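You operate a simulated robot arm through the tools that you are given. There is no shell and no other tool. Be economical: measure what you need, move in short steps, check, and stop when the job is done.

You run a simulated two-armed robot. Do the job below in one go: nothing can be reset, and whatever is moved stays where it is left.

TASK
Pick up the bottle labelled "foam" from the store bench with one hand, pass it to the other hand and put it in the inside of the small carton. Set down upright: bottle.

It is judged by the outcome, as a careful person would: the job done as asked, and still so three seconds after it is handed in. It fails if anything else is knocked over, pushed out of place, dropped, spilled or broken.

THE ROBOT
Two 7-joint arms with two-finger parallel grippers on one trunk, on a base that drives. Base frame: it is fixed to the floor where the robot stands at the start and does not move with it; the origin is under the middle of the robot, x ahead of it, y to its left, z up. Units: mm, rad, N and s.
The left shoulder is at the start at [50, 161, 1148], the right one opposite. With the tool pointing down near the work surface each hand reaches from about 240 to 680 mm from the robot's upright axis, wherever it stands, measured 20 degrees to its own side. Places, roughly: inside of the small carton [-3100, 600, 800]. Payload 3.43 kg a hand.
Tool frame (each hand has its own): the origin (TCP) lies between the finger pads and is the grasp point; the fingertips stand 30 mm ahead of it; z points along the fingers, y is the line along which they close. Largest opening 94 mm; finger width 28, thickness 10; the body of the gripper, 50 by 96 mm, starts 55 mm behind the TCP.
Orientation is that of the tool frame in the base frame, as a unit quaternion [x, y, z, w]. With the fingers straight down and closing along the base's y, the tool's x points along the base's -x, its y along +y and its z along -z.

THE INTERFACE
- The arms move only by the tool nudge_tool. It takes "left_deltas", "right_deltas" or both (then of equal length, played together; a hand with none holds still); each is a list of rows, each a list of 7 numbers: the shift along the tool's x, y, z in m, then the turn, a rotation vector about the tool's x, y, z in rad, then the opening, from 0 (shut) to 1 (fully open). In form: [[tx, ty, tz, rx, ry, rz, claw], ...]. A call has 1 to 12 rows; each row shifts and turns the commanded pose from where the row before left it, along the tool's axes as they then stand. Rows are played at 5 a second. More than 50 mm and 0.15 rad between two rows, or a gripper value outside its range, and nothing of the call is played. Where a pose cannot be reached the arm comes as near as it can. A force on the tool above 40 N (or 10 N above the force at the start of the call, whichever is more), or a blocked arm, ends the call early, and 0.2 s more pass. The fingers move at their own pace (about 45 mm/s each) and stop on an object; they squeeze with about 37 N. The grip force told is the motor's: it shows also when the fingers shut on nothing. Time passes only in rows, and 0.2 s behind the last, so rows that do not move let the fingers close. It gives the time, the measured TCP pose, the force on the tool (base axes), the opening and the grip force at its end, in the units of the frame above (readings bear some noise), with the torque about the TCP (base axes, N m) and any sound that the robot's microphone picked up, and new pictures: "show" is both (left out), scene, wrist or none (wrist: the cameras of the hands that moved).
- Cameras (640 x 400 px; columns grow to the right, rows downward): "scene" is now at [131.2, -12.5, 1300.5]; the picture's right is [-0.15, -0.99, 0.00], its down [-0.28, 0.04, -0.96] and it looks along [0.95, -0.14, -0.28] (base axes); focal length 248 px, centre (320, 200). "left" rides on the left gripper at [76, -14, -102] in its tool frame; the picture's right is [0.18, 0.98, 0.00], its down [-0.75, 0.14, -0.64] and it looks along [-0.63, 0.12, 0.77] (tool axes); focal length 243 px, centre (320, 200). "right" rides on the right gripper at [76, 14, -103] in its tool frame; the picture's right is [-0.18, 0.98, 0.00], its down [-0.75, -0.14, -0.64] and it looks along [-0.63, -0.12, 0.77] (tool axes); focal length 243 px, centre (320, 200). There is no depth. A picture from a camera that has moved, and an enlarged one, comes with that camera's place and axes in the base frame and with its lens.
- lift_body(by): slides the trunk up (or, below 0, down) by that many mm; the arms and the scene camera ride with it, the base frame stays. It gives what a move gives, with no picture.
- steer(legs): drives the robot by 1 to 6 legs, each [ahead, left, turn to the left] in mm, mm and rad, along the robot's own axes; the way and the turn of a leg run together, so that a leg with both is an arc; at most 1500 mm and 3.142 rad a leg. The arms and the cameras ride along, it lands a little off, and it stops where it bumps. It gives what a move gives, and a new picture of the scene camera.
- turn_head(pan, tilt): turns the head with the scene camera to pan (to the left, within 1.396 rad either way) and tilt (down, from -0.506 to 1.204), counted from straight ahead of the robot. It gives what a move gives, and a new picture of the scene camera.
- zoom(camera, box): a new picture of the part [left, top, right, bottom] of that camera's present view, enlarged. It takes no simulated time.
- hand_in(): hands the job in; it is judged then, once.

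Work in short steps. Places have to be worked out from the pictures, the camera data and where the tool is seen: move nearer, look again, correct. Check each grasp and each placing, and mend what went wrong. You have 120 turns and 260 pictures in all, those below and enlarged ones among them. Open the grippers and draw the arms clear of the work before you hand the job in, unless the task says otherwise; then end with one line.

The tools are called after ">>>" by a JSON object that holds its "op" and its "data". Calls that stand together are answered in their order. nudge_tool: Moves the arms, as the interface text tells. Its arguments: {"type":"object","properties":{"left_deltas":{"type":"array","items":{"type":"array","items":{"type":"number"}}},"right_deltas":{"type":"array","items":{"type":"array","items":{"type":"number"}}},"show":{"type":"string","enum":["both","scene","wrist","none"]}},"required":[]} The other tools are called the same way: lift_body (by) slides the trunk up or down; steer (legs) drives the base; turn_head (pan, tilt) turns the head that bears the scene camera; zoom (camera, box) takes an enlarged picture of a part of a camera's view; hand_in () hands the job in.

At the start:

```text
t: 0.0
left_eef_pos: [406.4, 54.2, 1217.8]
left_orientation: [-0.001, 1.0, 0.001, 0.001]
left_force: [1.1, 0.3, -0.5]
left_torque: [0.02, 0.02, 0.01]
left_width: 93.8
left_gripper_force: 0.1
right_eef_pos: [293.5, -185.2, 1138.8]
right_orientation: [-0.001, 1.0, 0.001, 0.0]
right_force: [0.2, -0.4, -0.6]
right_torque: [0.0, 0.04, 0.04]
right_width: 94.1
right_gripper_force: 0.0
trunk travel left (down, up): [-175.0, 92.0]
robot x, y, heading: [0.6, -0.7, -0.001]
head pan, tilt: [-0.152, 0.288]
```

scene: 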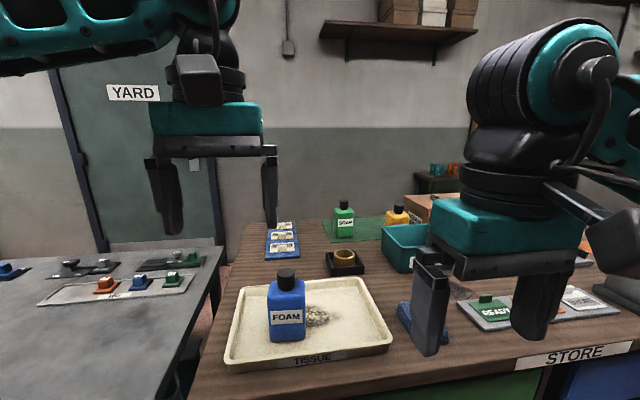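
right: 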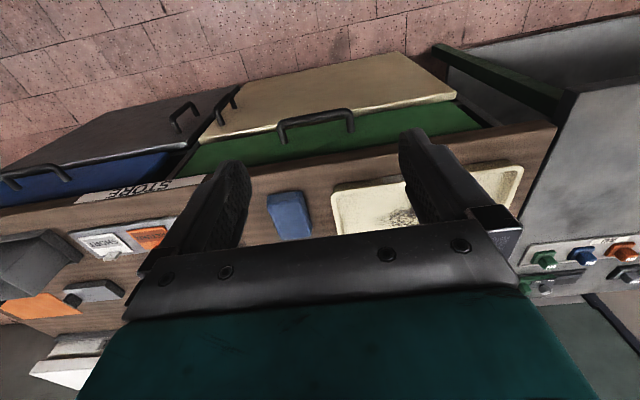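
left: 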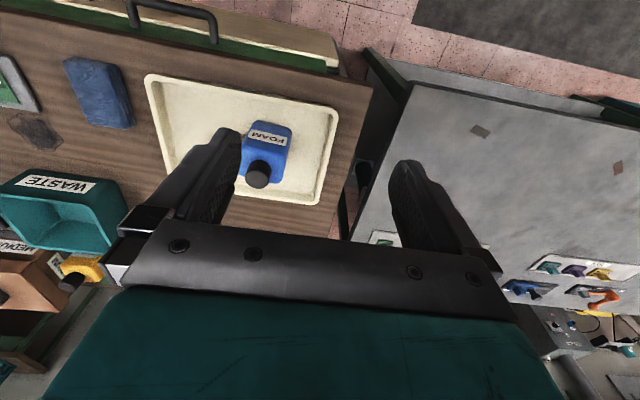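

The scene shows a blue bottle labelled FOAM on the tray, and a green and a yellow one behind. I zoom in to check the labels.

>>> {"op": "zoom", "data": {"camera": "scene", "box": [310, 180, 450, 270]}}

>>> {"op": "zoom", "data": {"camera": "scene", "box": [210, 250, 410, 380]}}

```text
4.44 times, centred on (380, 225) of scene
camera zoom: at [131.2, -12.5, 1300.5], right [-0.15, -0.99, 0.0], down [-0.28, 0.04, -0.96], along [0.95, -0.14, -0.28], focal length 1102 px, centre (53, 89)
```

zoom: 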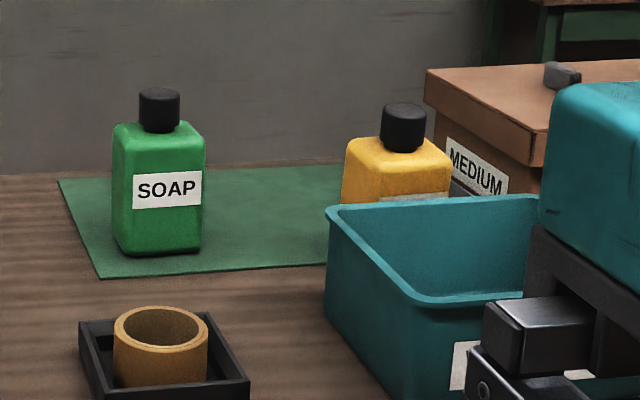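

```text
3.08 times, centred on (310, 315) of scene
camera zoom: at [131.2, -12.5, 1300.5], right [-0.15, -0.99, 0.0], down [-0.28, 0.04, -0.96], along [0.95, -0.14, -0.28], focal length 763 px, centre (351, -154)
```

zoom: 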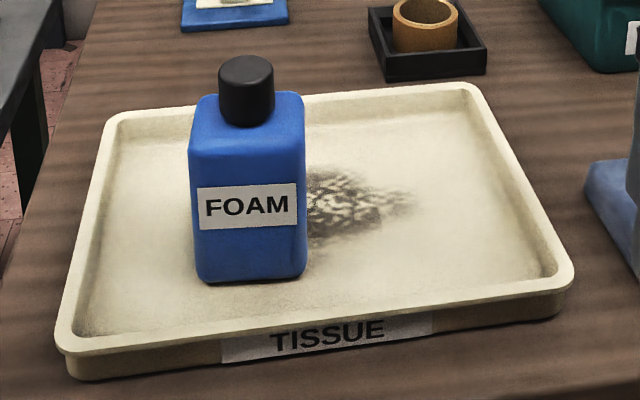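

Only the blue one reads FOAM, and I put it at about (535, -6), roughly 145 mm high. I zoom with the left camera to measure its yaw.

>>> {"op": "zoom", "data": {"camera": "left", "box": [190, 90, 350, 200]}}

```text
3.64 times, centred on (270, 145) of left
camera zoom: at [330.9, 40.1, 1320.6], right [-0.19, 0.98, 0.0], down [0.75, 0.14, 0.64], along [0.63, 0.12, -0.77], focal length 882 px, centre (502, 400)
```

zoom: 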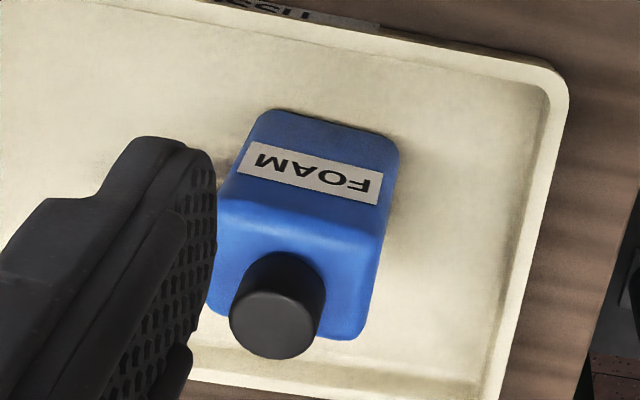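

The bottle is aligned with the axes, centred at about (543, -11), with the body between z 905 and 1000 and the cap up to about 1036. I move the left hand aside and bring the right hand to a pre-grasp 120 mm back, pitched 40° below horizontal.

>>> {"op": "nudge_tool", "data": {"left_deltas": [[0, 0.035, 0, 0, 0, 0, 1], [0, 0.035, 0, 0, 0, 0, 1], [0, 0.035, 0, 0, 0, 0, 1], [0, 0.035, 0, 0, 0, 0, 1], [0, 0.035, 0, 0, 0, 0, 1], [0, 0.035, 0, 0, 0, 0, 1], [0, 0, 0, 0, 0, 0, 1], [0, 0, 0, 0, 0, 0, 1], [0, 0, 0, 0, 0, 0, 1], [0, 0, 0, 0, 0, 0, 1], [0, 0, 0, 0, 0, 0, 1], [0, 0, 0, 0, 0, 0, 1]], "right_deltas": [[-0.025, 0.029, 0.0187, 0, 0, 0, 1], [-0.025, 0.029, 0.0187, 0, 0, 0, 1], [-0.025, 0.029, 0.0187, 0, 0, 0, 1], [-0.025, 0.029, 0.0187, 0, 0, 0, 1], [-0.025, 0.029, 0.0187, 0, 0, 0, 1], [-0.025, 0.029, 0.0187, 0, 0, 0, 1], [0, 0, 0, 0, -0.1163, 0, 1], [0, 0, 0, 0, -0.1163, 0, 1], [0, 0, 0, 0, -0.1163, 0, 1], [0, 0, 0, 0, -0.1163, 0, 1], [0, 0, 0, 0, -0.1163, 0, 1], [0, 0, 0, 0, -0.1163, 0, 1]]}}

```text
t: 2.6
left_eef_pos: [406.2, 262.7, 1217.3]
left_orientation: [-0.001, 1.0, 0.0, 0.0]
left_force: [-0.7, 0.8, -0.1]
left_torque: [0.02, 0.01, 0.01]
left_width: 94.0
left_gripper_force: 0.1
right_eef_pos: [442.8, -10.3, 1025.4]
right_orientation: [0.0, 0.94, 0.0, 0.342]
right_force: [0.2, -0.3, 0.5]
right_torque: [0.0, 0.04, -0.01]
right_width: 93.8
right_gripper_force: 0.1
trunk travel left (down, up): [-175.0, 92.0]
robot x, y, heading: [1.0, -0.6, -0.005]
head pan, tilt: [-0.152, 0.288]
camera scene: at [131.2, -12.4, 1300.5], right [-0.15, -0.99, 0.0], down [-0.28, 0.04, -0.96], along [0.95, -0.14, -0.28], focal length 248 px, centre (320, 200)
camera right: at [318.4, 3.0, 1055.7], right [0.14, 0.98, 0.12], down [0.16, -0.14, 0.98], along [0.98, -0.12, -0.18], focal length 243 px, centre (320, 200)
camera left: at [331.1, 249.4, 1320.0], right [-0.19, 0.98, 0.0], down [0.75, 0.14, 0.64], along [0.63, 0.12, -0.77], focal length 243 px, centre (320, 200)
```

scene: 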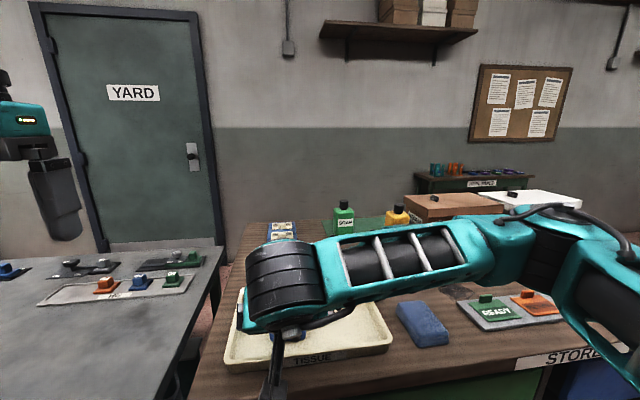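
right: 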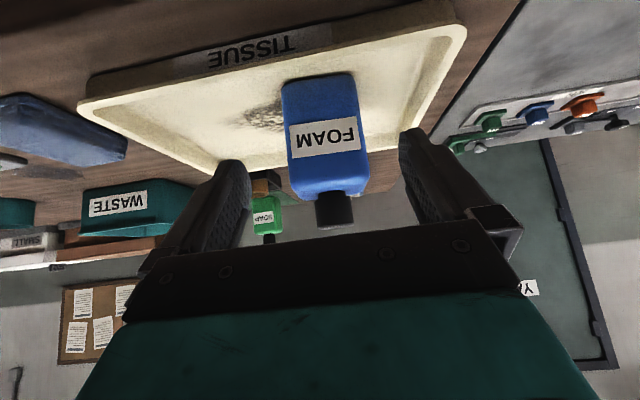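
left: 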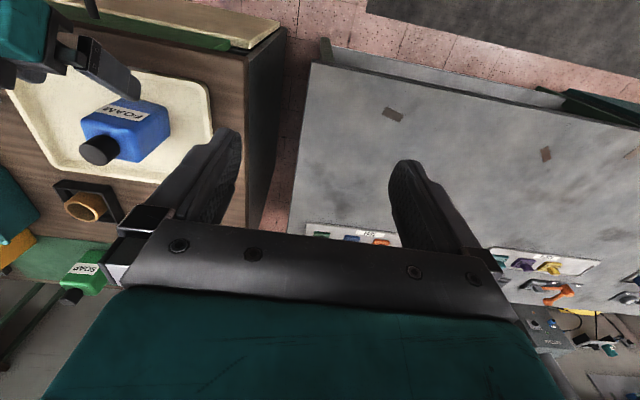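

The right camera confirms the bottle centre at y ≈ -9.5, which the open fingers straddle. I advance along the tool axis.

>>> {"op": "nudge_tool", "data": {"right_deltas": [[0, 0.0005, 0.024, 0, 0, 0, 1], [0, 0, 0.024, 0, 0, 0, 1], [0, 0, 0.024, 0, 0, 0, 1], [0, 0, 0.024, 0, 0, 0, 1], [0, 0, 0.023, 0, 0, 0, 1]], "show": "wrist"}}

>>> {"op": "zoom", "data": {"camera": "left", "box": [0, 0, 240, 200]}}

```text
t: 3.8
left_eef_pos: [405.4, 262.7, 1216.1]
left_orientation: [-0.001, 1.0, 0.0, 0.0]
left_force: [0.1, -0.7, -0.5]
left_torque: [0.03, -0.02, 0.02]
left_width: 93.8
left_gripper_force: 0.1
right_eef_pos: [519.5, -8.8, 936.5]
right_orientation: [-0.001, 0.939, 0.001, 0.344]
right_force: [-1.7, 0.7, 9.6]
right_torque: [-0.13, -0.06, 0.0]
right_width: 93.8
right_gripper_force: 0.1
trunk travel left (down, up): [-175.0, 92.0]
robot x, y, heading: [3.5, 0.6, -0.004]
head pan, tilt: [-0.152, 0.288]
camera right: at [394.8, 4.0, 966.5], right [0.14, 0.98, 0.12], down [0.16, -0.14, 0.98], along [0.98, -0.12, -0.18], focal length 243 px, centre (320, 200)
```

right: 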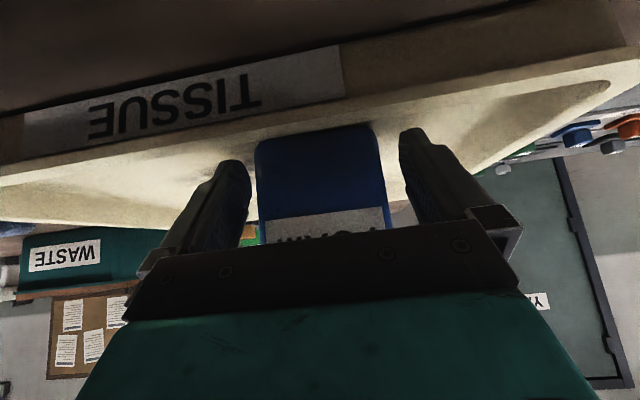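

```text
2.00 times, centred on (120, 100) of left
camera zoom: at [329.7, 249.4, 1320.7], right [-0.19, 0.98, 0.0], down [0.75, 0.14, 0.64], along [0.63, 0.12, -0.77], focal length 485 px, centre (720, 400)
```

zoom: 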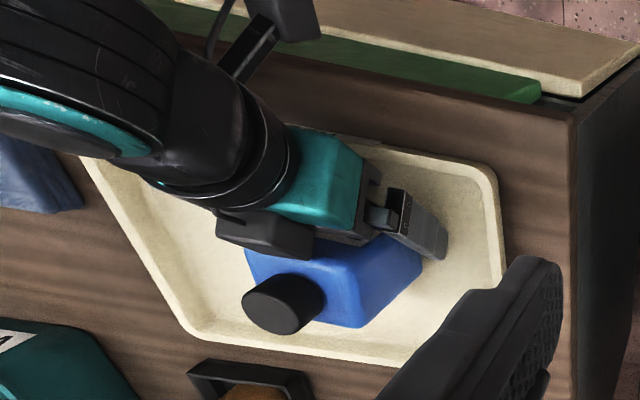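

The hand ended about 24 mm lower than planned, with 9.6 N upward, so the fingertips seem to be on the tray floor. I raise it about 20 mm straight up and check.

>>> {"op": "nudge_tool", "data": {"right_deltas": [[-0.0077, 0, -0.0064, 0, 0, 0, 1], [-0.0077, 0, -0.0064, 0, 0, 0, 1], [0, 0, 0, 0, 0, 0, 1]], "show": "both"}}

```text
t: 4.6
left_eef_pos: [407.3, 262.0, 1216.5]
left_orientation: [-0.001, 1.0, 0.0, -0.001]
left_force: [0.4, -0.1, 0.7]
left_torque: [0.01, 0.0, -0.01]
left_width: 93.9
left_gripper_force: 0.1
right_eef_pos: [522.8, -10.7, 954.5]
right_orientation: [0.0, 0.94, 0.0, 0.341]
right_force: [-0.4, 0.1, 0.0]
right_torque: [0.0, -0.02, -0.01]
right_width: 94.1
right_gripper_force: 0.0
trunk travel left (down, up): [-175.0, 92.0]
robot x, y, heading: [-0.3, -0.5, -0.001]
head pan, tilt: [-0.152, 0.288]
camera scene: at [131.2, -12.5, 1300.5], right [-0.15, -0.99, 0.0], down [-0.28, 0.04, -0.96], along [0.95, -0.14, -0.28], focal length 248 px, centre (320, 200)
camera right: at [398.8, 3.2, 984.1], right [0.14, 0.98, 0.12], down [0.17, -0.14, 0.98], along [0.98, -0.12, -0.18], focal length 243 px, centre (320, 200)
```

scene: 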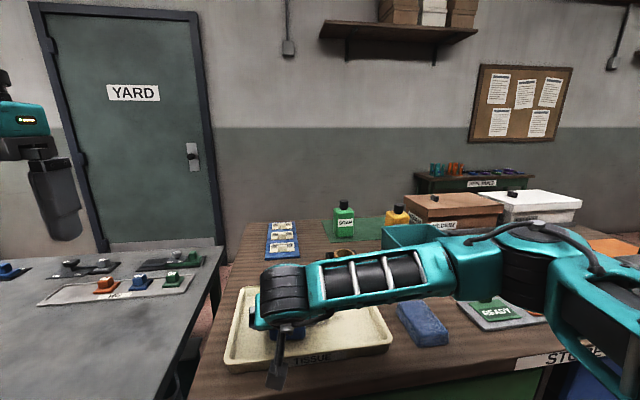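
right: 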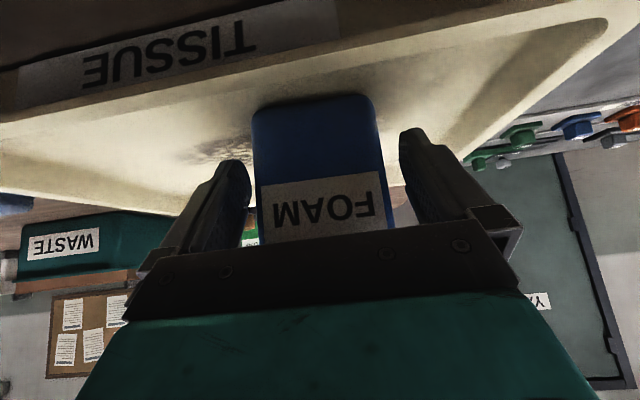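

Free now at (523, 954) with the tray unmoved. I go 12 mm straight forward in small rows.

>>> {"op": "nudge_tool", "data": {"right_deltas": [[-0.0026, 0, 0.003, 0, 0, 0, 1], [-0.0026, 0, 0.003, 0, 0, 0, 1], [-0.0026, 0, 0.003, 0, 0, 0, 1], [0, 0, 0, 0, 0, 0, 1]], "show": "wrist"}}

```text
t: 5.6
left_eef_pos: [406.7, 262.7, 1217.4]
left_orientation: [-0.002, 1.0, -0.001, 0.0]
left_force: [-0.5, 0.5, 0.4]
left_torque: [0.0, 0.0, 0.02]
left_width: 93.8
left_gripper_force: 0.2
right_eef_pos: [535.1, -11.0, 952.6]
right_orientation: [-0.001, 0.94, 0.0, 0.341]
right_force: [-1.8, -0.2, 0.1]
right_torque: [0.05, -0.11, 0.0]
right_width: 93.8
right_gripper_force: 0.2
trunk travel left (down, up): [-175.0, 92.0]
robot x, y, heading: [-1.8, 2.7, -0.005]
head pan, tilt: [-0.152, 0.288]
camera right: at [410.5, 3.4, 982.6], right [0.14, 0.98, 0.12], down [0.17, -0.14, 0.98], along [0.98, -0.12, -0.18], focal length 243 px, centre (320, 200)
```

right: 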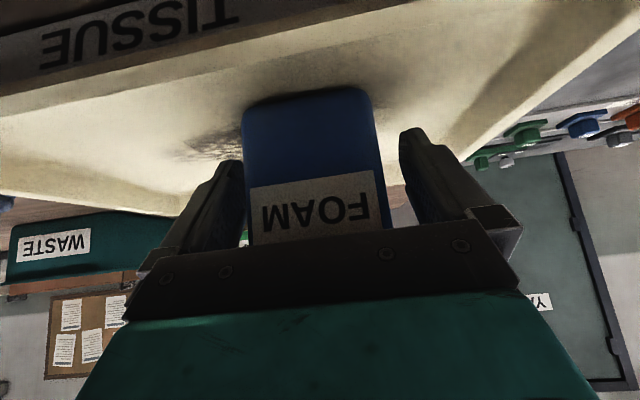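

The bottle is between the pads, so I close the fingers.

>>> {"op": "nudge_tool", "data": {"right_deltas": [[0, 0, 0, 0, 0, 0, 0.7], [0, 0, 0, 0, 0, 0, 0.4], [0, 0, 0, 0, 0, 0, 0], [0, 0, 0, 0, 0, 0, 0], [0, 0, 0, 0, 0, 0, 0], [0, 0, 0, 0, 0, 0, 0]], "show": "wrist"}}

```text
t: 7.0
left_eef_pos: [407.6, 262.8, 1216.8]
left_orientation: [-0.001, 1.0, 0.001, 0.0]
left_force: [0.3, 0.2, 0.4]
left_torque: [0.02, -0.02, 0.0]
left_width: 94.3
left_gripper_force: 0.0
right_eef_pos: [535.1, -10.1, 953.5]
right_orientation: [0.0, 0.94, 0.0, 0.342]
right_force: [-0.7, -1.0, 0.4]
right_torque: [-0.17, -0.04, -0.02]
right_width: 74.4
right_gripper_force: 36.5
trunk travel left (down, up): [-175.0, 92.0]
robot x, y, heading: [0.1, -0.5, 0.001]
head pan, tilt: [-0.152, 0.288]
camera right: at [410.5, 3.4, 982.7], right [0.14, 0.98, 0.12], down [0.17, -0.14, 0.98], along [0.98, -0.12, -0.18], focal length 243 px, centre (320, 200)
```

right: 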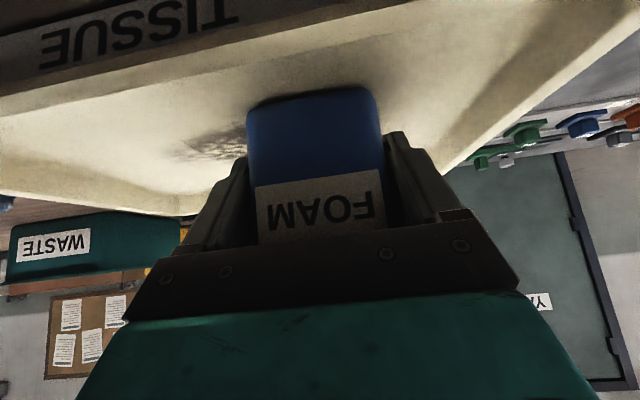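

Gripped, 74 mm wide at 36 N. I lift straight up by about 160 mm.

>>> {"op": "nudge_tool", "data": {"right_deltas": [[-0.0077, 0, -0.0064, 0, 0, 0, 0], [-0.0115, 0, -0.0096, 0, 0, 0, 0], [-0.0153, 0, -0.0129, 0, 0, 0, 0], [-0.0153, 0, -0.0129, 0, 0, 0, 0], [-0.0153, 0, -0.0129, 0, 0, 0, 0], [-0.0153, 0, -0.0129, 0, 0, 0, 0], [-0.0153, 0, -0.0129, 0, 0, 0, 0], [-0.0153, 0, -0.0129, 0, 0, 0, 0], [-0.0115, 0, -0.0096, 0, 0, 0, 0], [0, 0, 0, 0, 0, 0, 0]], "show": "both"}}

>>> {"op": "zoom", "data": {"camera": "left", "box": [0, 0, 320, 200]}}

```text
t: 9.2
left_eef_pos: [406.6, 261.6, 1216.3]
left_orientation: [-0.001, 1.0, 0.0, 0.0]
left_force: [0.4, -0.3, -0.1]
left_torque: [-0.03, 0.03, 0.02]
left_width: 94.1
left_gripper_force: 0.1
right_eef_pos: [563.1, -10.8, 1108.8]
right_orientation: [0.0, 0.94, 0.0, 0.341]
right_force: [0.3, -0.2, -3.6]
right_torque: [0.01, 0.09, 0.05]
right_width: 74.2
right_gripper_force: 37.2
trunk travel left (down, up): [-175.0, 92.0]
robot x, y, heading: [1.0, -2.6, -0.0]
head pan, tilt: [-0.152, 0.288]
camera scene: at [131.6, -12.5, 1300.4], right [-0.15, -0.99, 0.0], down [-0.28, 0.04, -0.96], along [0.95, -0.14, -0.28], focal length 248 px, centre (320, 200)
camera right: at [438.8, 3.6, 1140.2], right [0.14, 0.98, 0.12], down [0.17, -0.14, 0.98], along [0.98, -0.12, -0.18], focal length 243 px, centre (320, 200)
```

scene: 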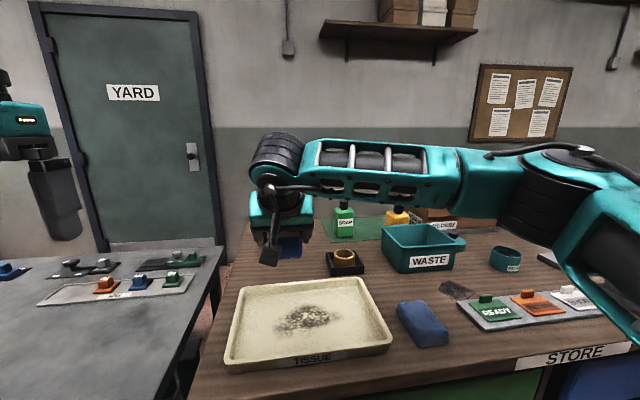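
right: 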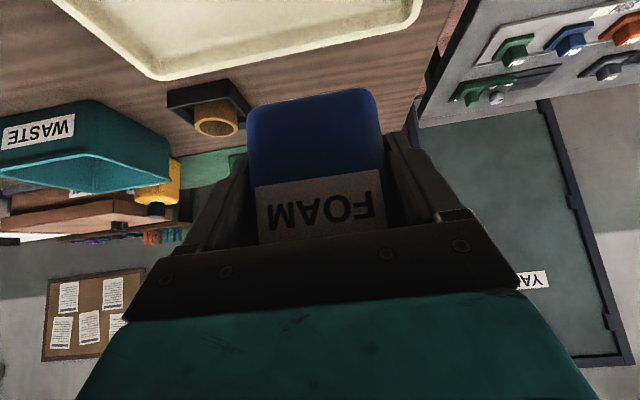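

```text
2.00 times, centred on (160, 100) of left
camera zoom: at [331.6, 249.4, 1319.8], right [-0.19, 0.98, 0.0], down [0.75, 0.14, 0.64], along [0.63, 0.12, -0.77], focal length 485 px, centre (640, 400)
```

zoom: 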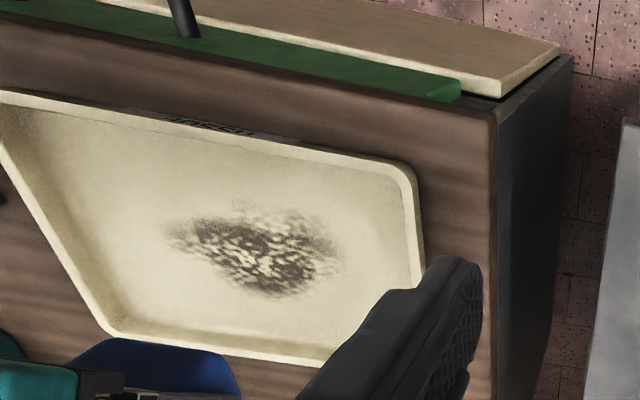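

Lifted, with 3.6 N of weight. The tool is actually 40° from vertical, which suits the cap grasp by the left hand. I draw it back 110 mm and begin yawing the right hand left, so the left hand can come onto the cap from above.

>>> {"op": "nudge_tool", "data": {"right_deltas": [[0.021, 0, -0.0178, 0, 0, 0, 0], [0.021, 0, -0.0178, 0, 0, 0, 0], [0.021, 0, -0.0178, 0, 0, 0, 0], [0.021, 0, -0.0178, 0, 0, 0, 0], [0, 0, 0, -0.09, 0, -0.107, 0], [0, 0, 0, -0.09, 0, -0.107, 0], [0, 0, 0, -0.09, 0, -0.107, 0], [0, 0, 0, -0.09, 0, -0.107, 0], [0, 0, 0, -0.09, 0, -0.107, 0], [0, 0, 0, -0.09, 0, -0.107, 0], [0, 0, 0, -0.09, 0, -0.107, 0], [0, 0, 0, -0.09, 0, -0.107, 0]], "left_deltas": [[0, 0, 0, 0, 0, 0.14, 1], [0, 0, 0, 0, 0, 0.14, 1], [0, 0, 0, 0, 0, 0.14, 1], [0, 0, 0, 0, 0, 0.14, 1], [0, 0, 0, 0, 0, 0.14, 1], [0, 0, 0, 0, 0, 0.14, 1], [0, 0, 0, 0, 0, 0.14, 1], [0, 0, 0, 0, 0, 0.14, 1], [0, 0, 0, 0, 0, 0.14, 1], [0, 0, 0, 0, 0, 0.14, 1], [0, 0, 0, 0, 0, 0.14, 1], [0, 0, 0, 0, 0, 0.03, 1]]}}

```text
t: 11.8
left_eef_pos: [276.9, 132.8, 1160.5]
left_orientation: [0.705, 0.709, -0.001, 0.001]
left_force: [0.5, 0.2, 0.7]
left_torque: [0.0, 0.03, 0.0]
left_width: 93.8
left_gripper_force: 0.1
left hand out of reach, approached as far as the arm can: row 6, 7, 8, 9, 10, 11, 12
right_eef_pos: [452.7, -11.3, 1111.2]
right_orientation: [-0.498, 0.797, 0.182, 0.288]
right_force: [0.0, 0.3, -4.4]
right_torque: [-0.07, 0.01, -0.04]
right_width: 74.2
right_gripper_force: 37.0
trunk travel left (down, up): [-175.0, 92.0]
robot x, y, heading: [-1.0, -0.8, -0.004]
head pan, tilt: [-0.152, 0.288]
camera scene: at [131.7, -12.5, 1300.4], right [-0.15, -0.99, 0.0], down [-0.28, 0.04, -0.96], along [0.95, -0.14, -0.28], focal length 248 px, centre (320, 200)
camera right: at [385.9, -116.7, 1140.4], right [-0.82, 0.56, 0.12], down [0.2, 0.09, 0.98], along [0.53, 0.83, -0.18], focal length 243 px, centre (320, 200)
camera left: at [263.4, 211.2, 1263.1], right [0.98, 0.19, 0.0], down [0.14, -0.75, 0.64], along [0.12, -0.63, -0.77], focal length 243 px, centre (320, 200)
```

scene: 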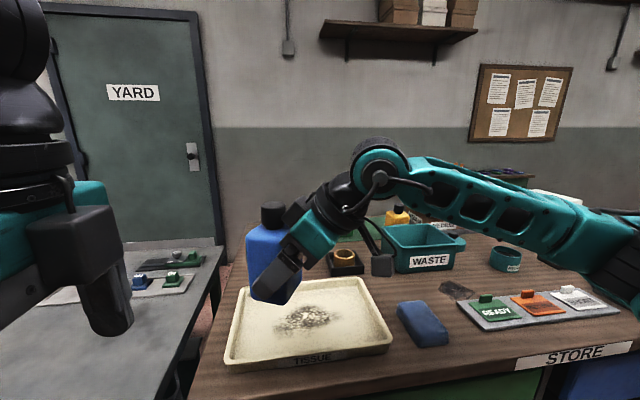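
right: 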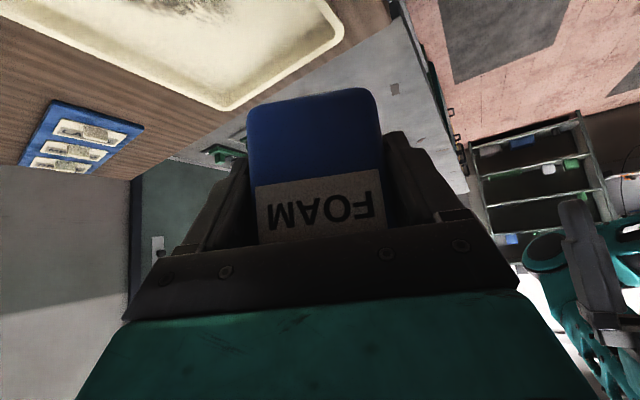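
left: 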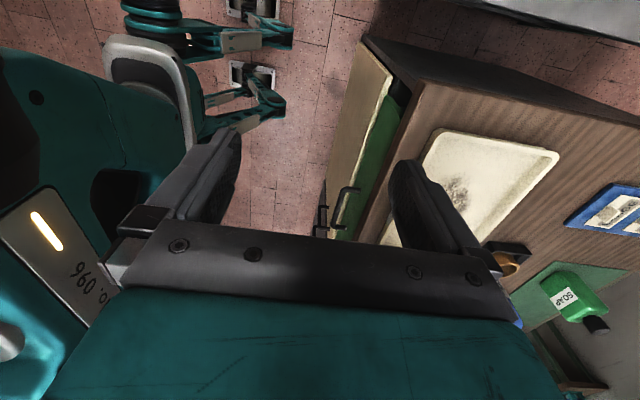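

The right hand yawed well, but the left at -90° yaw hit its reach limits at that place, landing at (277, 133, 1160). I test whether it can reach up and towards the bottle in this yaw.

>>> {"op": "nudge_tool", "data": {"left_deltas": [[0, 0, -0.03, 0, 0, 0, 1], [0, 0, -0.03, 0, 0, 0, 1], [0, 0, -0.03, 0, 0, 0, 1], [-0.008, 0.025, 0, 0, 0, 0, 1], [-0.008, 0.025, 0, 0, 0, 0, 1], [-0.008, 0.025, 0, 0, 0, 0, 1], [-0.008, 0.025, 0, 0, 0, 0, 1]], "show": "scene"}}

```text
t: 13.4
left_eef_pos: [297.3, 59.1, 1209.1]
left_orientation: [0.706, 0.708, 0.0, 0.0]
left_force: [-1.0, 0.1, 0.0]
left_torque: [0.0, 0.02, -0.02]
left_width: 93.9
left_gripper_force: 0.1
left hand out of reach, approached as far as the arm can: row 1, 2, 3, 4, 5, 6, 7
right_eef_pos: [453.7, -10.5, 1112.1]
right_orientation: [-0.498, 0.796, 0.183, 0.29]
right_force: [-0.9, 0.6, -3.8]
right_torque: [-0.03, -0.01, 0.01]
right_width: 74.2
right_gripper_force: 37.3
trunk travel left (down, up): [-175.0, 92.0]
robot x, y, heading: [3.2, 1.8, 0.001]
head pan, tilt: [-0.152, 0.288]
camera scene: at [131.7, -12.7, 1300.4], right [-0.15, -0.99, 0.0], down [-0.28, 0.04, -0.96], along [0.95, -0.14, -0.28], focal length 248 px, centre (320, 200)
```

scene: 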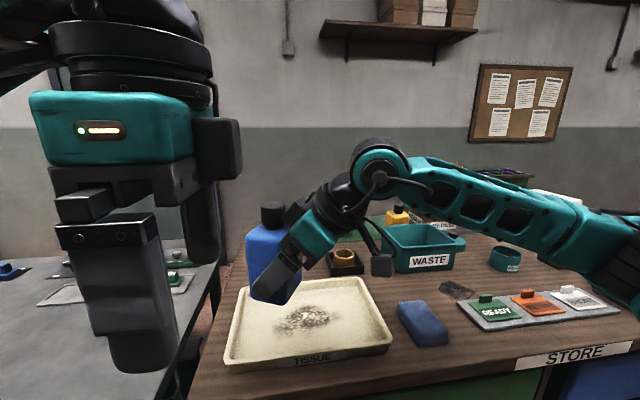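

Height seems to limit the left hand, so I lower the bottle 90 mm, yaw the right hand another 45°, and ease the left hand's yaw back to about -68°.

>>> {"op": "nudge_tool", "data": {"right_deltas": [[0.0145, 0, 0.0172, -0.0855, 0, -0.102, 0], [0.0145, 0, 0.0172, -0.0855, 0, -0.102, 0], [0.0145, 0, 0.0172, -0.0855, 0, -0.102, 0], [0.0145, 0, 0.0172, -0.0855, 0, -0.102, 0], [0, 0, 0, -0.0855, 0, -0.102, 0], [0, 0, 0, -0.0855, 0, -0.102, 0]], "left_deltas": [[0, 0, 0, 0, 0, -0.1, 1], [0, 0, 0, 0, 0, -0.1, 1], [0, 0, 0, 0, 0, -0.1, 1], [0, 0, 0, 0, 0, -0.1, 1], [0, 0, 0.02, 0, 0, 0, 1], [0, 0, 0.02, 0, 0, 0, 1]], "show": "scene"}}

```text
t: 14.8
left_eef_pos: [298.0, 59.4, 1170.2]
left_orientation: [0.551, 0.834, -0.001, 0.0]
left_force: [-0.1, 0.8, -1.0]
left_torque: [0.04, -0.01, 0.02]
left_width: 94.0
left_gripper_force: 0.2
right_eef_pos: [422.0, -20.0, 1111.1]
right_orientation: [-0.526, 0.783, 0.189, 0.273]
right_force: [-0.3, -0.5, -3.6]
right_torque: [-0.07, 0.02, -0.02]
right_width: 74.2
right_gripper_force: 37.0
right hand out of reach, approached as far as the arm can: row 1, 2, 3, 4, 5, 6
trunk travel left (down, up): [-175.0, 92.0]
robot x, y, heading: [-0.2, 0.6, -0.0]
head pan, tilt: [-0.152, 0.288]
camera scene: at [131.4, -13.1, 1300.5], right [-0.15, -0.99, 0.0], down [-0.28, 0.04, -0.96], along [0.95, -0.14, -0.28], focal length 248 px, centre (320, 200)
```

scene: 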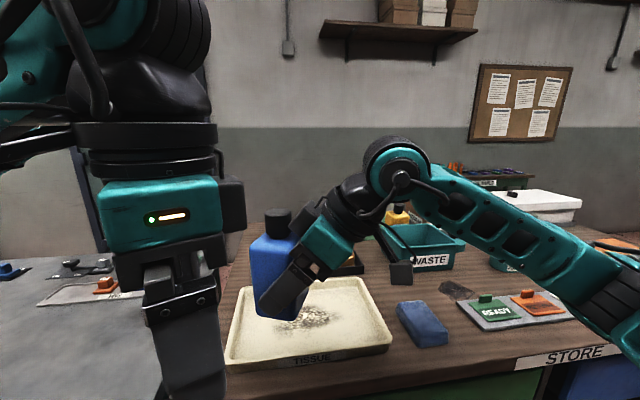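

Right yaw is limited at about 68°, so the hand-over will be easier lower and away from the bench. I back off 400 mm and turn a quarter left to look towards the carton side.

>>> {"op": "steer", "data": {"legs": [[-400, 0, 0]]}}

>>> {"op": "turn_head", "data": {"pan": 1.39, "tilt": 0.35}}

>>> {"op": "turn_head", "data": {"pan": -1.39, "tilt": 0.35}}

```text
t: 17.3
left_eef_pos: [-102.3, 59.5, 1169.7]
left_orientation: [0.55, 0.835, 0.0, 0.0]
left_force: [-0.1, 0.6, -1.0]
left_torque: [-0.01, -0.01, -0.05]
left_width: 94.1
left_gripper_force: 0.1
right_eef_pos: [24.4, -17.3, 1110.7]
right_orientation: [-0.528, 0.781, 0.191, 0.274]
right_force: [-0.6, 0.9, -4.4]
right_torque: [-0.02, 0.02, -0.01]
right_width: 74.1
right_gripper_force: 36.3
trunk travel left (down, up): [-175.0, 92.0]
robot x, y, heading: [-402.8, -0.1, 0.001]
head pan, tilt: [-0.152, 0.288]
camera scene: at [-267.7, -12.7, 1300.5], right [-0.15, -0.99, 0.0], down [-0.28, 0.04, -0.96], along [0.95, -0.14, -0.28], focal length 248 px, centre (320, 200)
```

scene: 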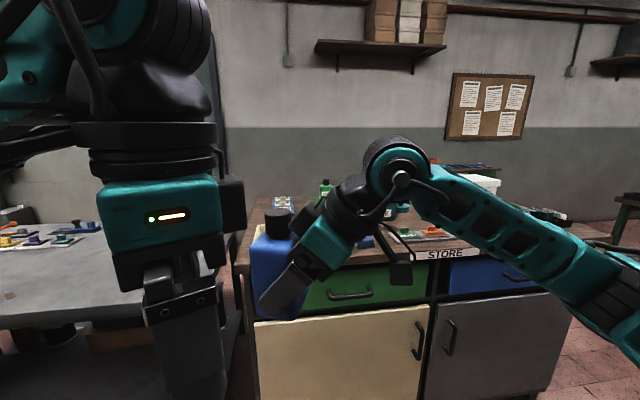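

```text
t: 18.9
left_eef_pos: [-102.3, 59.7, 1169.9]
left_orientation: [0.55, 0.835, 0.0, -0.001]
left_force: [0.7, 0.1, 0.1]
left_torque: [-0.03, 0.01, -0.01]
left_width: 93.9
left_gripper_force: 0.1
right_eef_pos: [24.6, -18.2, 1110.5]
right_orientation: [-0.527, 0.782, 0.191, 0.273]
right_force: [-0.5, 0.1, -4.1]
right_torque: [-0.04, 0.02, -0.03]
right_width: 74.4
right_gripper_force: 36.6
trunk travel left (down, up): [-175.0, 92.0]
robot x, y, heading: [-402.0, -2.3, -0.001]
head pan, tilt: [1.389, 0.351]
camera scene: at [-343.2, 92.6, 1294.6], right [0.98, -0.18, 0.0], down [-0.06, -0.34, -0.94], along [0.17, 0.92, -0.34], focal length 248 px, centre (320, 200)
```

scene: 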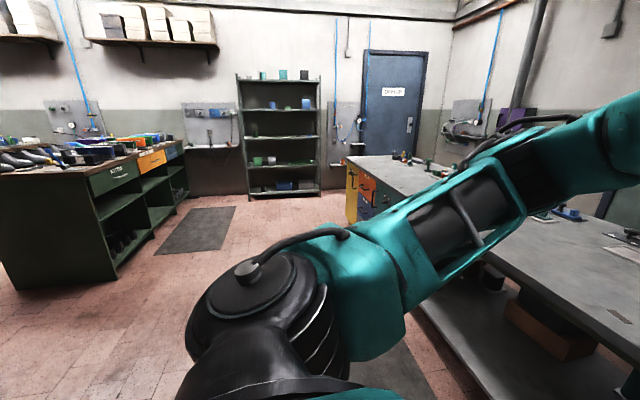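

```text
t: 21.4
left_eef_pos: [-101.4, 60.0, 1170.6]
left_orientation: [0.55, 0.835, 0.0, 0.0]
left_force: [0.5, -0.1, 0.0]
left_torque: [-0.01, -0.01, 0.02]
left_width: 93.9
left_gripper_force: 0.0
right_eef_pos: [23.5, -19.4, 1109.8]
right_orientation: [-0.527, 0.782, 0.191, 0.273]
right_force: [-0.1, -0.1, -4.4]
right_torque: [-0.02, 0.02, -0.03]
right_width: 74.1
right_gripper_force: 36.2
trunk travel left (down, up): [-175.0, 92.0]
robot x, y, heading: [-397.4, 0.4, 0.003]
head pan, tilt: [-1.389, 0.351]
camera scene: at [-342.5, -90.5, 1294.6], right [-0.98, -0.18, 0.0], down [-0.06, 0.34, -0.94], along [0.17, -0.92, -0.34], focal length 248 px, centre (320, 200)
```

scene: 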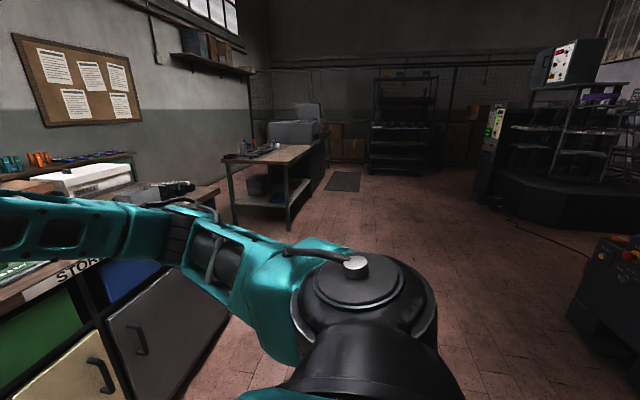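

The room is open around the robot. I turn to face the carton at heading about 2.92 and centre the head.

>>> {"op": "steer", "data": {"legs": [[0, 0, 2.92]]}}

>>> {"op": "turn_head", "data": {"pan": 0, "tilt": 0.25}}

```text
t: 28.6
left_eef_pos: [-702.2, 3.2, 1169.6]
left_orientation: [0.772, -0.636, 0.001, 0.0]
left_force: [0.0, -0.6, -0.1]
left_torque: [0.02, -0.03, -0.01]
left_width: 93.8
left_gripper_force: 0.0
right_eef_pos: [-808.0, 105.8, 1111.0]
right_orientation: [0.833, 0.441, -0.292, 0.16]
right_force: [-0.9, 0.0, -3.6]
right_torque: [0.06, -0.06, 0.0]
right_width: 74.1
right_gripper_force: 37.0
trunk travel left (down, up): [-175.0, 92.0]
robot x, y, heading: [-399.6, 1.1, 2.928]
head pan, tilt: [-1.389, 0.351]
camera scene: at [-436.7, 102.2, 1294.6], right [1.0, -0.03, 0.0], down [-0.01, -0.34, -0.94], along [0.03, 0.94, -0.34], focal length 248 px, centre (320, 200)
```

scene: 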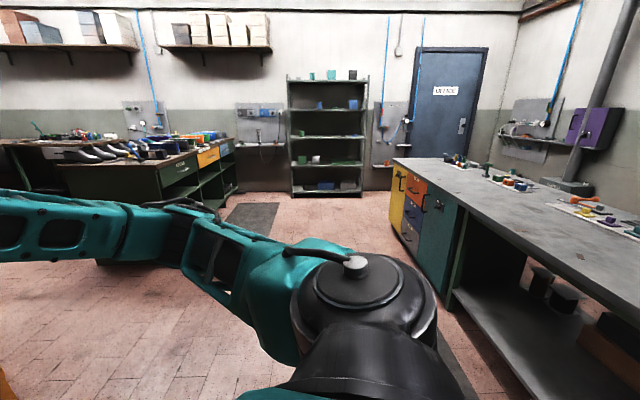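

```text
t: 30.2
left_eef_pos: [-703.1, 4.1, 1169.5]
left_orientation: [0.772, -0.636, 0.0, 0.0]
left_force: [-0.2, 0.0, -0.3]
left_torque: [0.02, 0.0, 0.03]
left_width: 94.2
left_gripper_force: 0.1
right_eef_pos: [-809.5, 105.1, 1110.0]
right_orientation: [0.833, 0.441, -0.292, 0.161]
right_force: [0.1, 0.2, -4.0]
right_torque: [0.02, -0.04, 0.0]
right_width: 74.3
right_gripper_force: 36.5
trunk travel left (down, up): [-175.0, 92.0]
robot x, y, heading: [-395.6, -0.7, 2.932]
head pan, tilt: [0.0, 0.25]
camera scene: at [-530.7, 28.8, 1304.1], right [0.21, 0.98, 0.0], down [0.24, -0.05, -0.97], along [-0.95, 0.2, -0.25], focal length 248 px, centre (320, 200)
```

scene: 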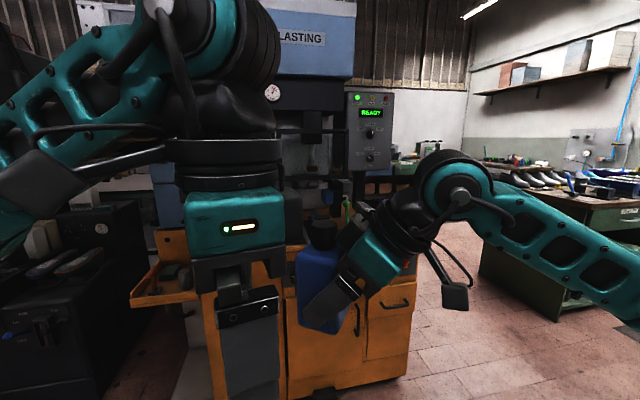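

Open space here, with an orange LASTING machine ahead. Now I lower both hands and yaw the left one to about -100° to oppose the right hand.

>>> {"op": "nudge_tool", "data": {"right_deltas": [[0.0097, 0, 0.0115, 0, 0, 0, 0], [0.0097, 0, 0.0115, 0, 0, 0, 0], [0.0097, 0, 0.0115, 0, 0, 0, 0], [0.0097, 0, 0.0115, 0, 0, 0, 0], [0.0097, 0, 0.0115, 0, 0, 0, 0], [0.0097, 0, 0.0115, 0, 0, 0, 0], [0.0097, 0, 0.0115, 0, 0, 0, 0], [0.0097, 0, 0.0115, 0, 0, 0, 0], [0.0097, 0, 0.0115, 0, 0, 0, 0], [0.0097, 0, 0.0115, 0, 0, 0, 0]], "left_deltas": [[0, 0, 0.02, 0, 0, 0, 1], [0, 0, 0.02, 0, 0, 0, 1], [0, 0, 0.02, 0, 0, 0, 1], [0, 0, 0.02, 0, 0, 0, 1], [0, 0, 0.02, 0, 0, 0, 1], [0, 0, 0, 0, 0, 0.12, 1], [0, 0, 0, 0, 0, 0.12, 1], [0, 0, 0, 0, 0, 0.12, 1], [0, 0, 0, 0, 0, 0.12, 1], [0, 0, 0, 0, 0, 0.12, 1]], "show": "both"}}

```text
t: 32.4
left_eef_pos: [-678.8, 4.9, 1071.6]
left_orientation: [-0.549, 0.836, -0.001, 0.0]
left_force: [-0.7, 1.1, 0.8]
left_torque: [0.0, 0.03, -0.02]
left_width: 93.9
left_gripper_force: 0.0
left hand out of reach, approached as far as the arm can: row 10
right_eef_pos: [-805.8, 108.5, 961.2]
right_orientation: [0.834, 0.441, -0.292, 0.159]
right_force: [-0.4, 0.1, -4.4]
right_torque: [0.03, 0.01, 0.01]
right_width: 74.4
right_gripper_force: 36.6
trunk travel left (down, up): [-175.0, 92.0]
robot x, y, heading: [-399.9, -4.3, 2.929]
head pan, tilt: [0.0, 0.25]
camera scene: at [-530.4, 29.0, 1304.1], right [0.21, 0.98, 0.0], down [0.24, -0.05, -0.97], along [-0.95, 0.2, -0.25], focal length 248 px, centre (320, 200)
camera right: at [-725.4, 203.1, 993.3], right [0.73, -0.67, 0.12], down [-0.23, -0.07, 0.97], along [-0.64, -0.74, -0.2], focal length 243 px, centre (320, 200)
camera left: at [-696.0, -69.1, 1174.4], right [-0.98, 0.22, 0.0], down [0.17, 0.75, 0.64], along [0.14, 0.63, -0.77], focal length 243 px, centre (320, 200)
```

scene: 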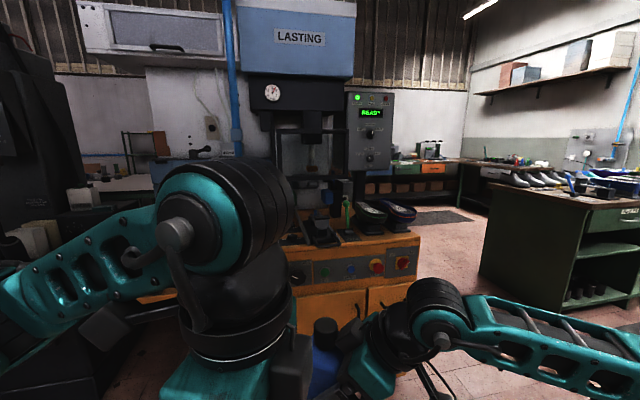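
right: 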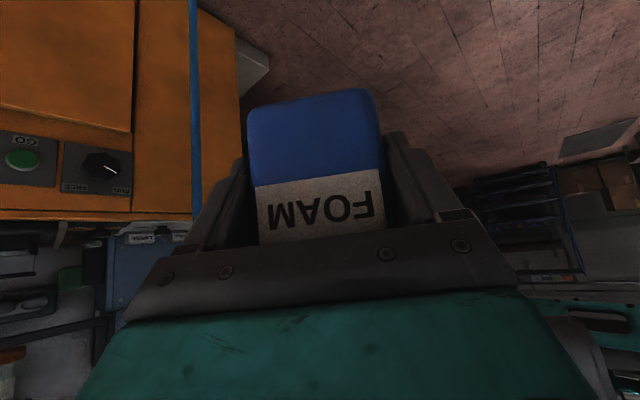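
left: 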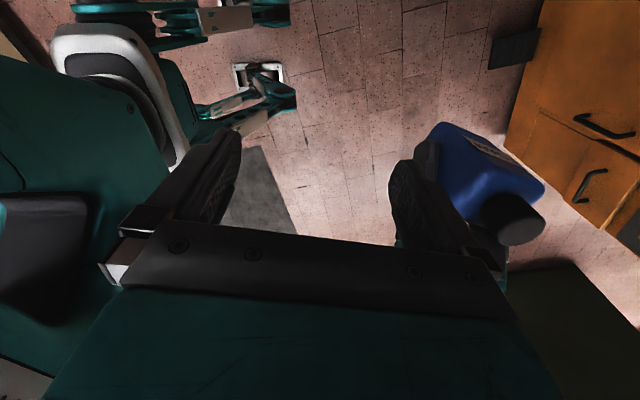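

The left hand is yawed to -101°, only 10° from opposing the right. I zoom the left view to fix the cap's location.

>>> {"op": "zoom", "data": {"camera": "left", "box": [400, 100, 580, 260]}}

```text
2.50 times, centred on (490, 180) of left
camera zoom: at [-696.0, -69.1, 1174.4], right [-0.98, 0.22, 0.0], down [0.17, 0.75, 0.64], along [0.14, 0.63, -0.77], focal length 606 px, centre (-105, 250)
```

zoom: 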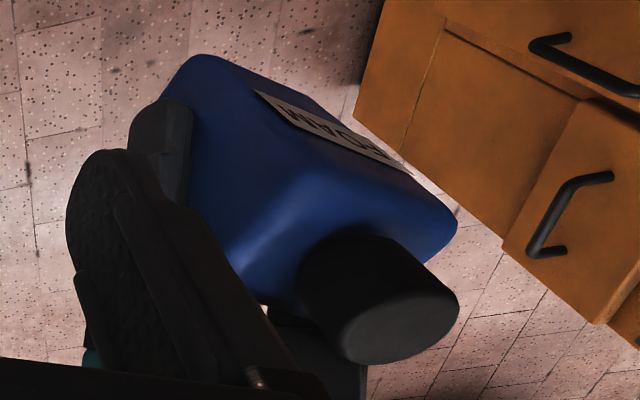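

The cap top is at about (-818, 102, 1044). I raise the left hand and bring it over the cap with a partly closed opening.

>>> {"op": "nudge_tool", "data": {"left_deltas": [[0, 0, -0.015, 0, 0, 0, 0.7], [0, 0, -0.015, 0, 0, 0, 0.6], [0, 0, -0.015, 0, 0, 0, 0.58], [-0.0068, 0.033, 0, 0, 0, 0, 0.58], [-0.0068, 0.033, 0, 0, 0, 0, 0.58], [-0.0068, 0.033, 0, 0, 0, 0, 0.58]], "show": "both"}}

```text
t: 33.8
left_eef_pos: [-678.8, 53.5, 1111.3]
left_orientation: [-0.55, 0.835, 0.0, 0.001]
left_force: [1.1, -0.2, 0.0]
left_torque: [-0.02, 0.01, 0.04]
left_width: 54.4
left_gripper_force: 0.1
left hand out of reach, approached as far as the arm can: row 4, 5, 6
right_eef_pos: [-806.2, 108.5, 960.2]
right_orientation: [0.834, 0.44, -0.292, 0.16]
right_force: [-0.1, 0.0, -3.4]
right_torque: [0.04, -0.02, -0.02]
right_width: 74.3
right_gripper_force: 36.7
trunk travel left (down, up): [-175.0, 92.0]
robot x, y, heading: [-402.5, -1.7, 2.932]
head pan, tilt: [0.0, 0.25]
camera scene: at [-530.7, 28.5, 1304.1], right [0.21, 0.98, 0.0], down [0.24, -0.05, -0.97], along [-0.95, 0.2, -0.25], focal length 248 px, centre (320, 200)
camera left: at [-695.1, -20.3, 1213.2], right [-0.98, 0.22, 0.0], down [0.17, 0.75, 0.64], along [0.14, 0.63, -0.77], focal length 243 px, centre (320, 200)
```

scene: 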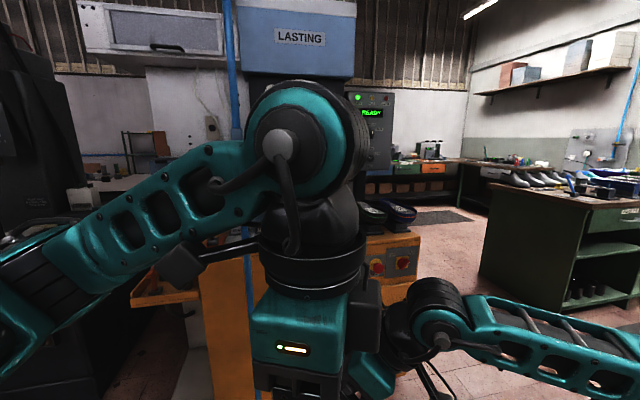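
left: 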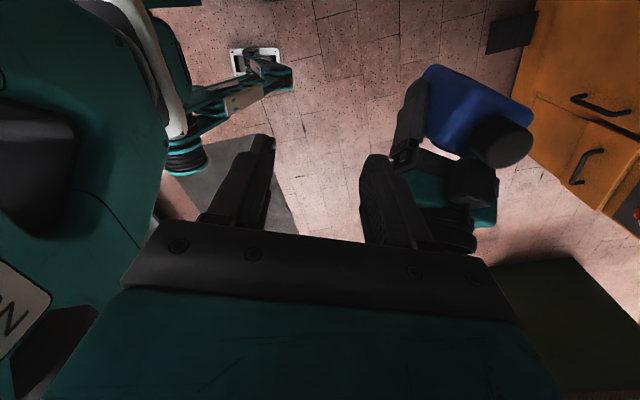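

The left hand slides instead of extending at this yaw, so I bring the bottle back about 77 mm towards the robot, where both wrists have yaw room.

>>> {"op": "nudge_tool", "data": {"right_deltas": [[0.003, 0.0192, -0.0024, 0, 0, 0, 0], [0.003, 0.0192, -0.0024, 0, 0, 0, 0], [0.003, 0.0192, -0.0024, 0, 0, 0, 0], [0.003, 0.0192, -0.0024, 0, 0, 0, 0], [0, 0, 0, 0, 0, 0, 0]], "left_deltas": [[0, 0.004, 0, 0, 0, 0, 0.58], [0, 0.01, 0, 0, 0, 0, 0.58], [0, 0.01, 0, 0, 0, 0, 0.58], [0, 0.01, 0, 0, 0, 0, 0.58], [0, 0.01, 0, 0, 0, 0, 0.58]], "show": "both"}}

```text
t: 35.0
left_eef_pos: [-678.0, 65.1, 1107.5]
left_orientation: [-0.551, 0.835, 0.001, 0.0]
left_force: [-0.7, -0.3, 0.2]
left_torque: [-0.01, 0.01, 0.0]
left_width: 54.7
left_gripper_force: 0.1
left hand out of reach, approached as far as the arm can: row 1, 2, 3, 4, 5
right_eef_pos: [-733.2, 78.3, 960.0]
right_orientation: [0.834, 0.441, -0.292, 0.16]
right_force: [0.7, -0.8, -4.4]
right_torque: [0.04, -0.01, 0.01]
right_width: 74.2
right_gripper_force: 37.1
trunk travel left (down, up): [-175.0, 92.0]
robot x, y, heading: [-401.5, 0.1, 2.929]
head pan, tilt: [0.0, 0.25]
camera scene: at [-530.7, 28.7, 1304.1], right [0.21, 0.98, 0.0], down [0.24, -0.05, -0.97], along [-0.95, 0.2, -0.25], focal length 248 px, centre (320, 200)
camera right: at [-652.6, 172.5, 993.0], right [0.73, -0.67, 0.12], down [-0.23, -0.07, 0.97], along [-0.64, -0.74, -0.2], focal length 243 px, centre (320, 200)
camera left: at [-694.2, -8.9, 1210.3], right [-0.98, 0.22, 0.0], down [0.17, 0.75, 0.64], along [0.14, 0.63, -0.77], focal length 243 px, centre (320, 200)
```

scene: 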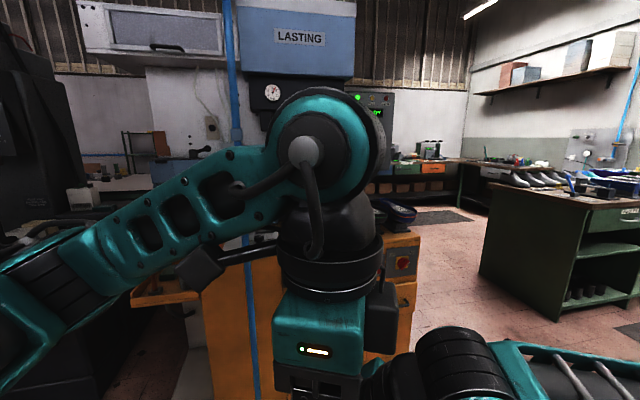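
right: 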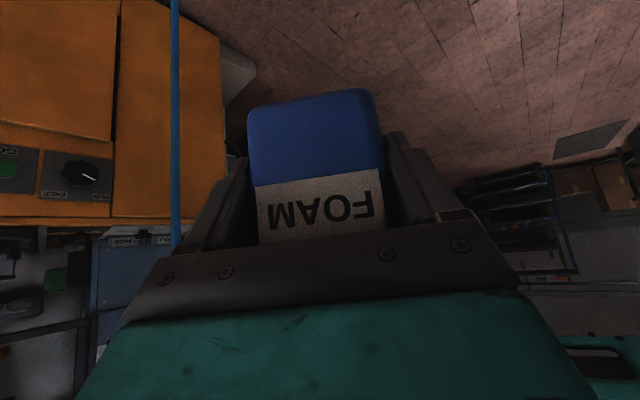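
left: 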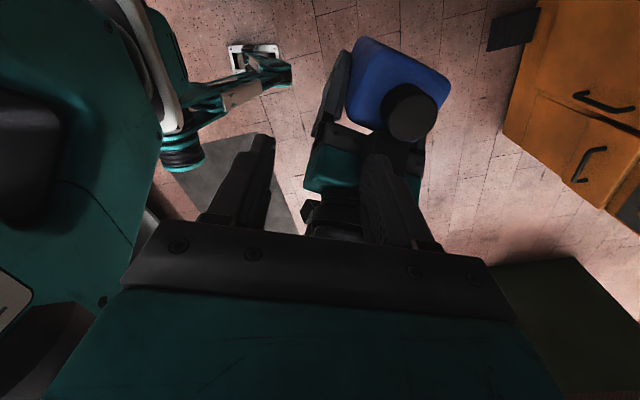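

The right hand still has room to come back. I bring the bottle another 45 mm in, ease the left yaw to about -94° and let it extend.

>>> {"op": "nudge_tool", "data": {"right_deltas": [[0.0055, 0.0134, -0.0044, 0, 0, 0, 0], [0.0055, 0.0134, -0.0044, 0, 0, 0, 0], [0.0055, 0.0134, -0.0044, 0, 0, 0, 0], [0, 0, 0, 0, 0, 0, 0]], "left_deltas": [[0, 0, 0, 0, 0, -0.06, 0.58], [0, 0, 0, 0, 0, -0.06, 0.58], [0, 0.01, 0, 0, 0, 0, 0.58], [0, 0.01, 0, 0, 0, 0, 0.58]], "show": "wrist"}}

```text
t: 36.0
left_eef_pos: [-697.3, 70.0, 1107.4]
left_orientation: [-0.598, 0.801, 0.001, 0.001]
left_force: [0.2, 0.1, -0.3]
left_torque: [0.02, 0.0, 0.01]
left_width: 54.4
left_gripper_force: 0.0
right_eef_pos: [-687.1, 72.7, 962.0]
right_orientation: [0.834, 0.441, -0.292, 0.161]
right_force: [-0.6, 0.9, -3.5]
right_torque: [0.03, -0.04, 0.0]
right_width: 74.3
right_gripper_force: 37.2
trunk travel left (down, up): [-175.0, 92.0]
robot x, y, heading: [-401.5, 0.7, 2.936]
head pan, tilt: [0.0, 0.25]
camera right: at [-607.1, 167.4, 993.0], right [0.73, -0.67, 0.12], down [-0.23, -0.07, 0.97], along [-0.64, -0.74, -0.2], focal length 243 px, centre (320, 200)
camera left: at [-704.7, -5.1, 1210.7], right [-0.99, 0.1, 0.0], down [0.08, 0.76, 0.64], along [0.07, 0.64, -0.77], focal length 243 px, centre (320, 200)
```

right: 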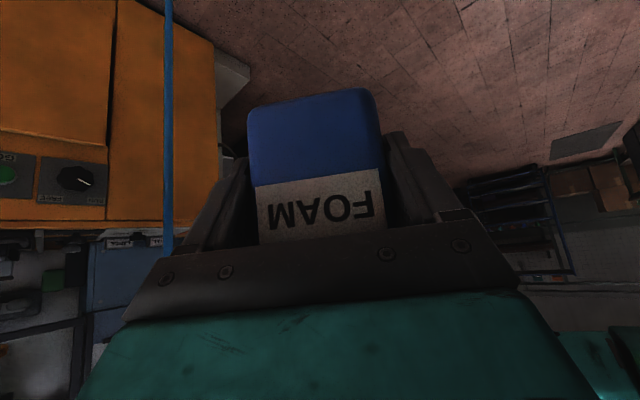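
left: 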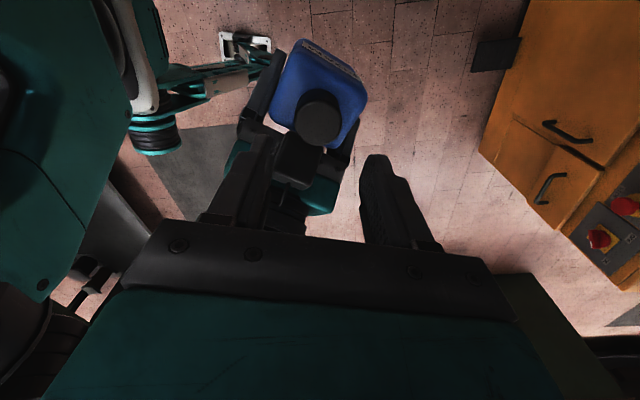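

The cap is almost under the left hand now. I zoom to refine the offset.

>>> {"op": "zoom", "data": {"camera": "left", "box": [230, 30, 410, 210]}}

```text
2.22 times, centred on (320, 120) of left
camera zoom: at [-704.7, -5.1, 1210.7], right [-0.99, 0.1, 0.0], down [0.08, 0.76, 0.64], along [0.07, 0.64, -0.77], focal length 539 px, centre (320, 378)
```

zoom: 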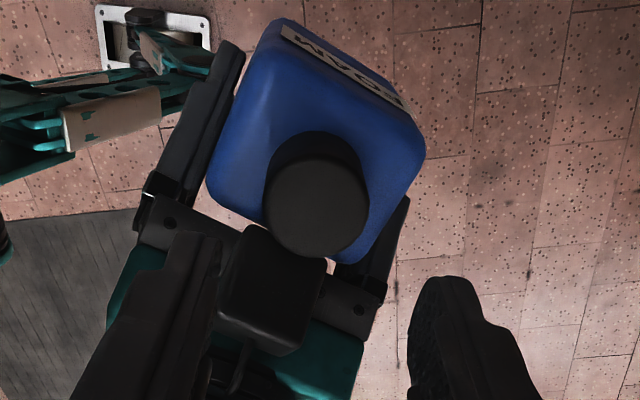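

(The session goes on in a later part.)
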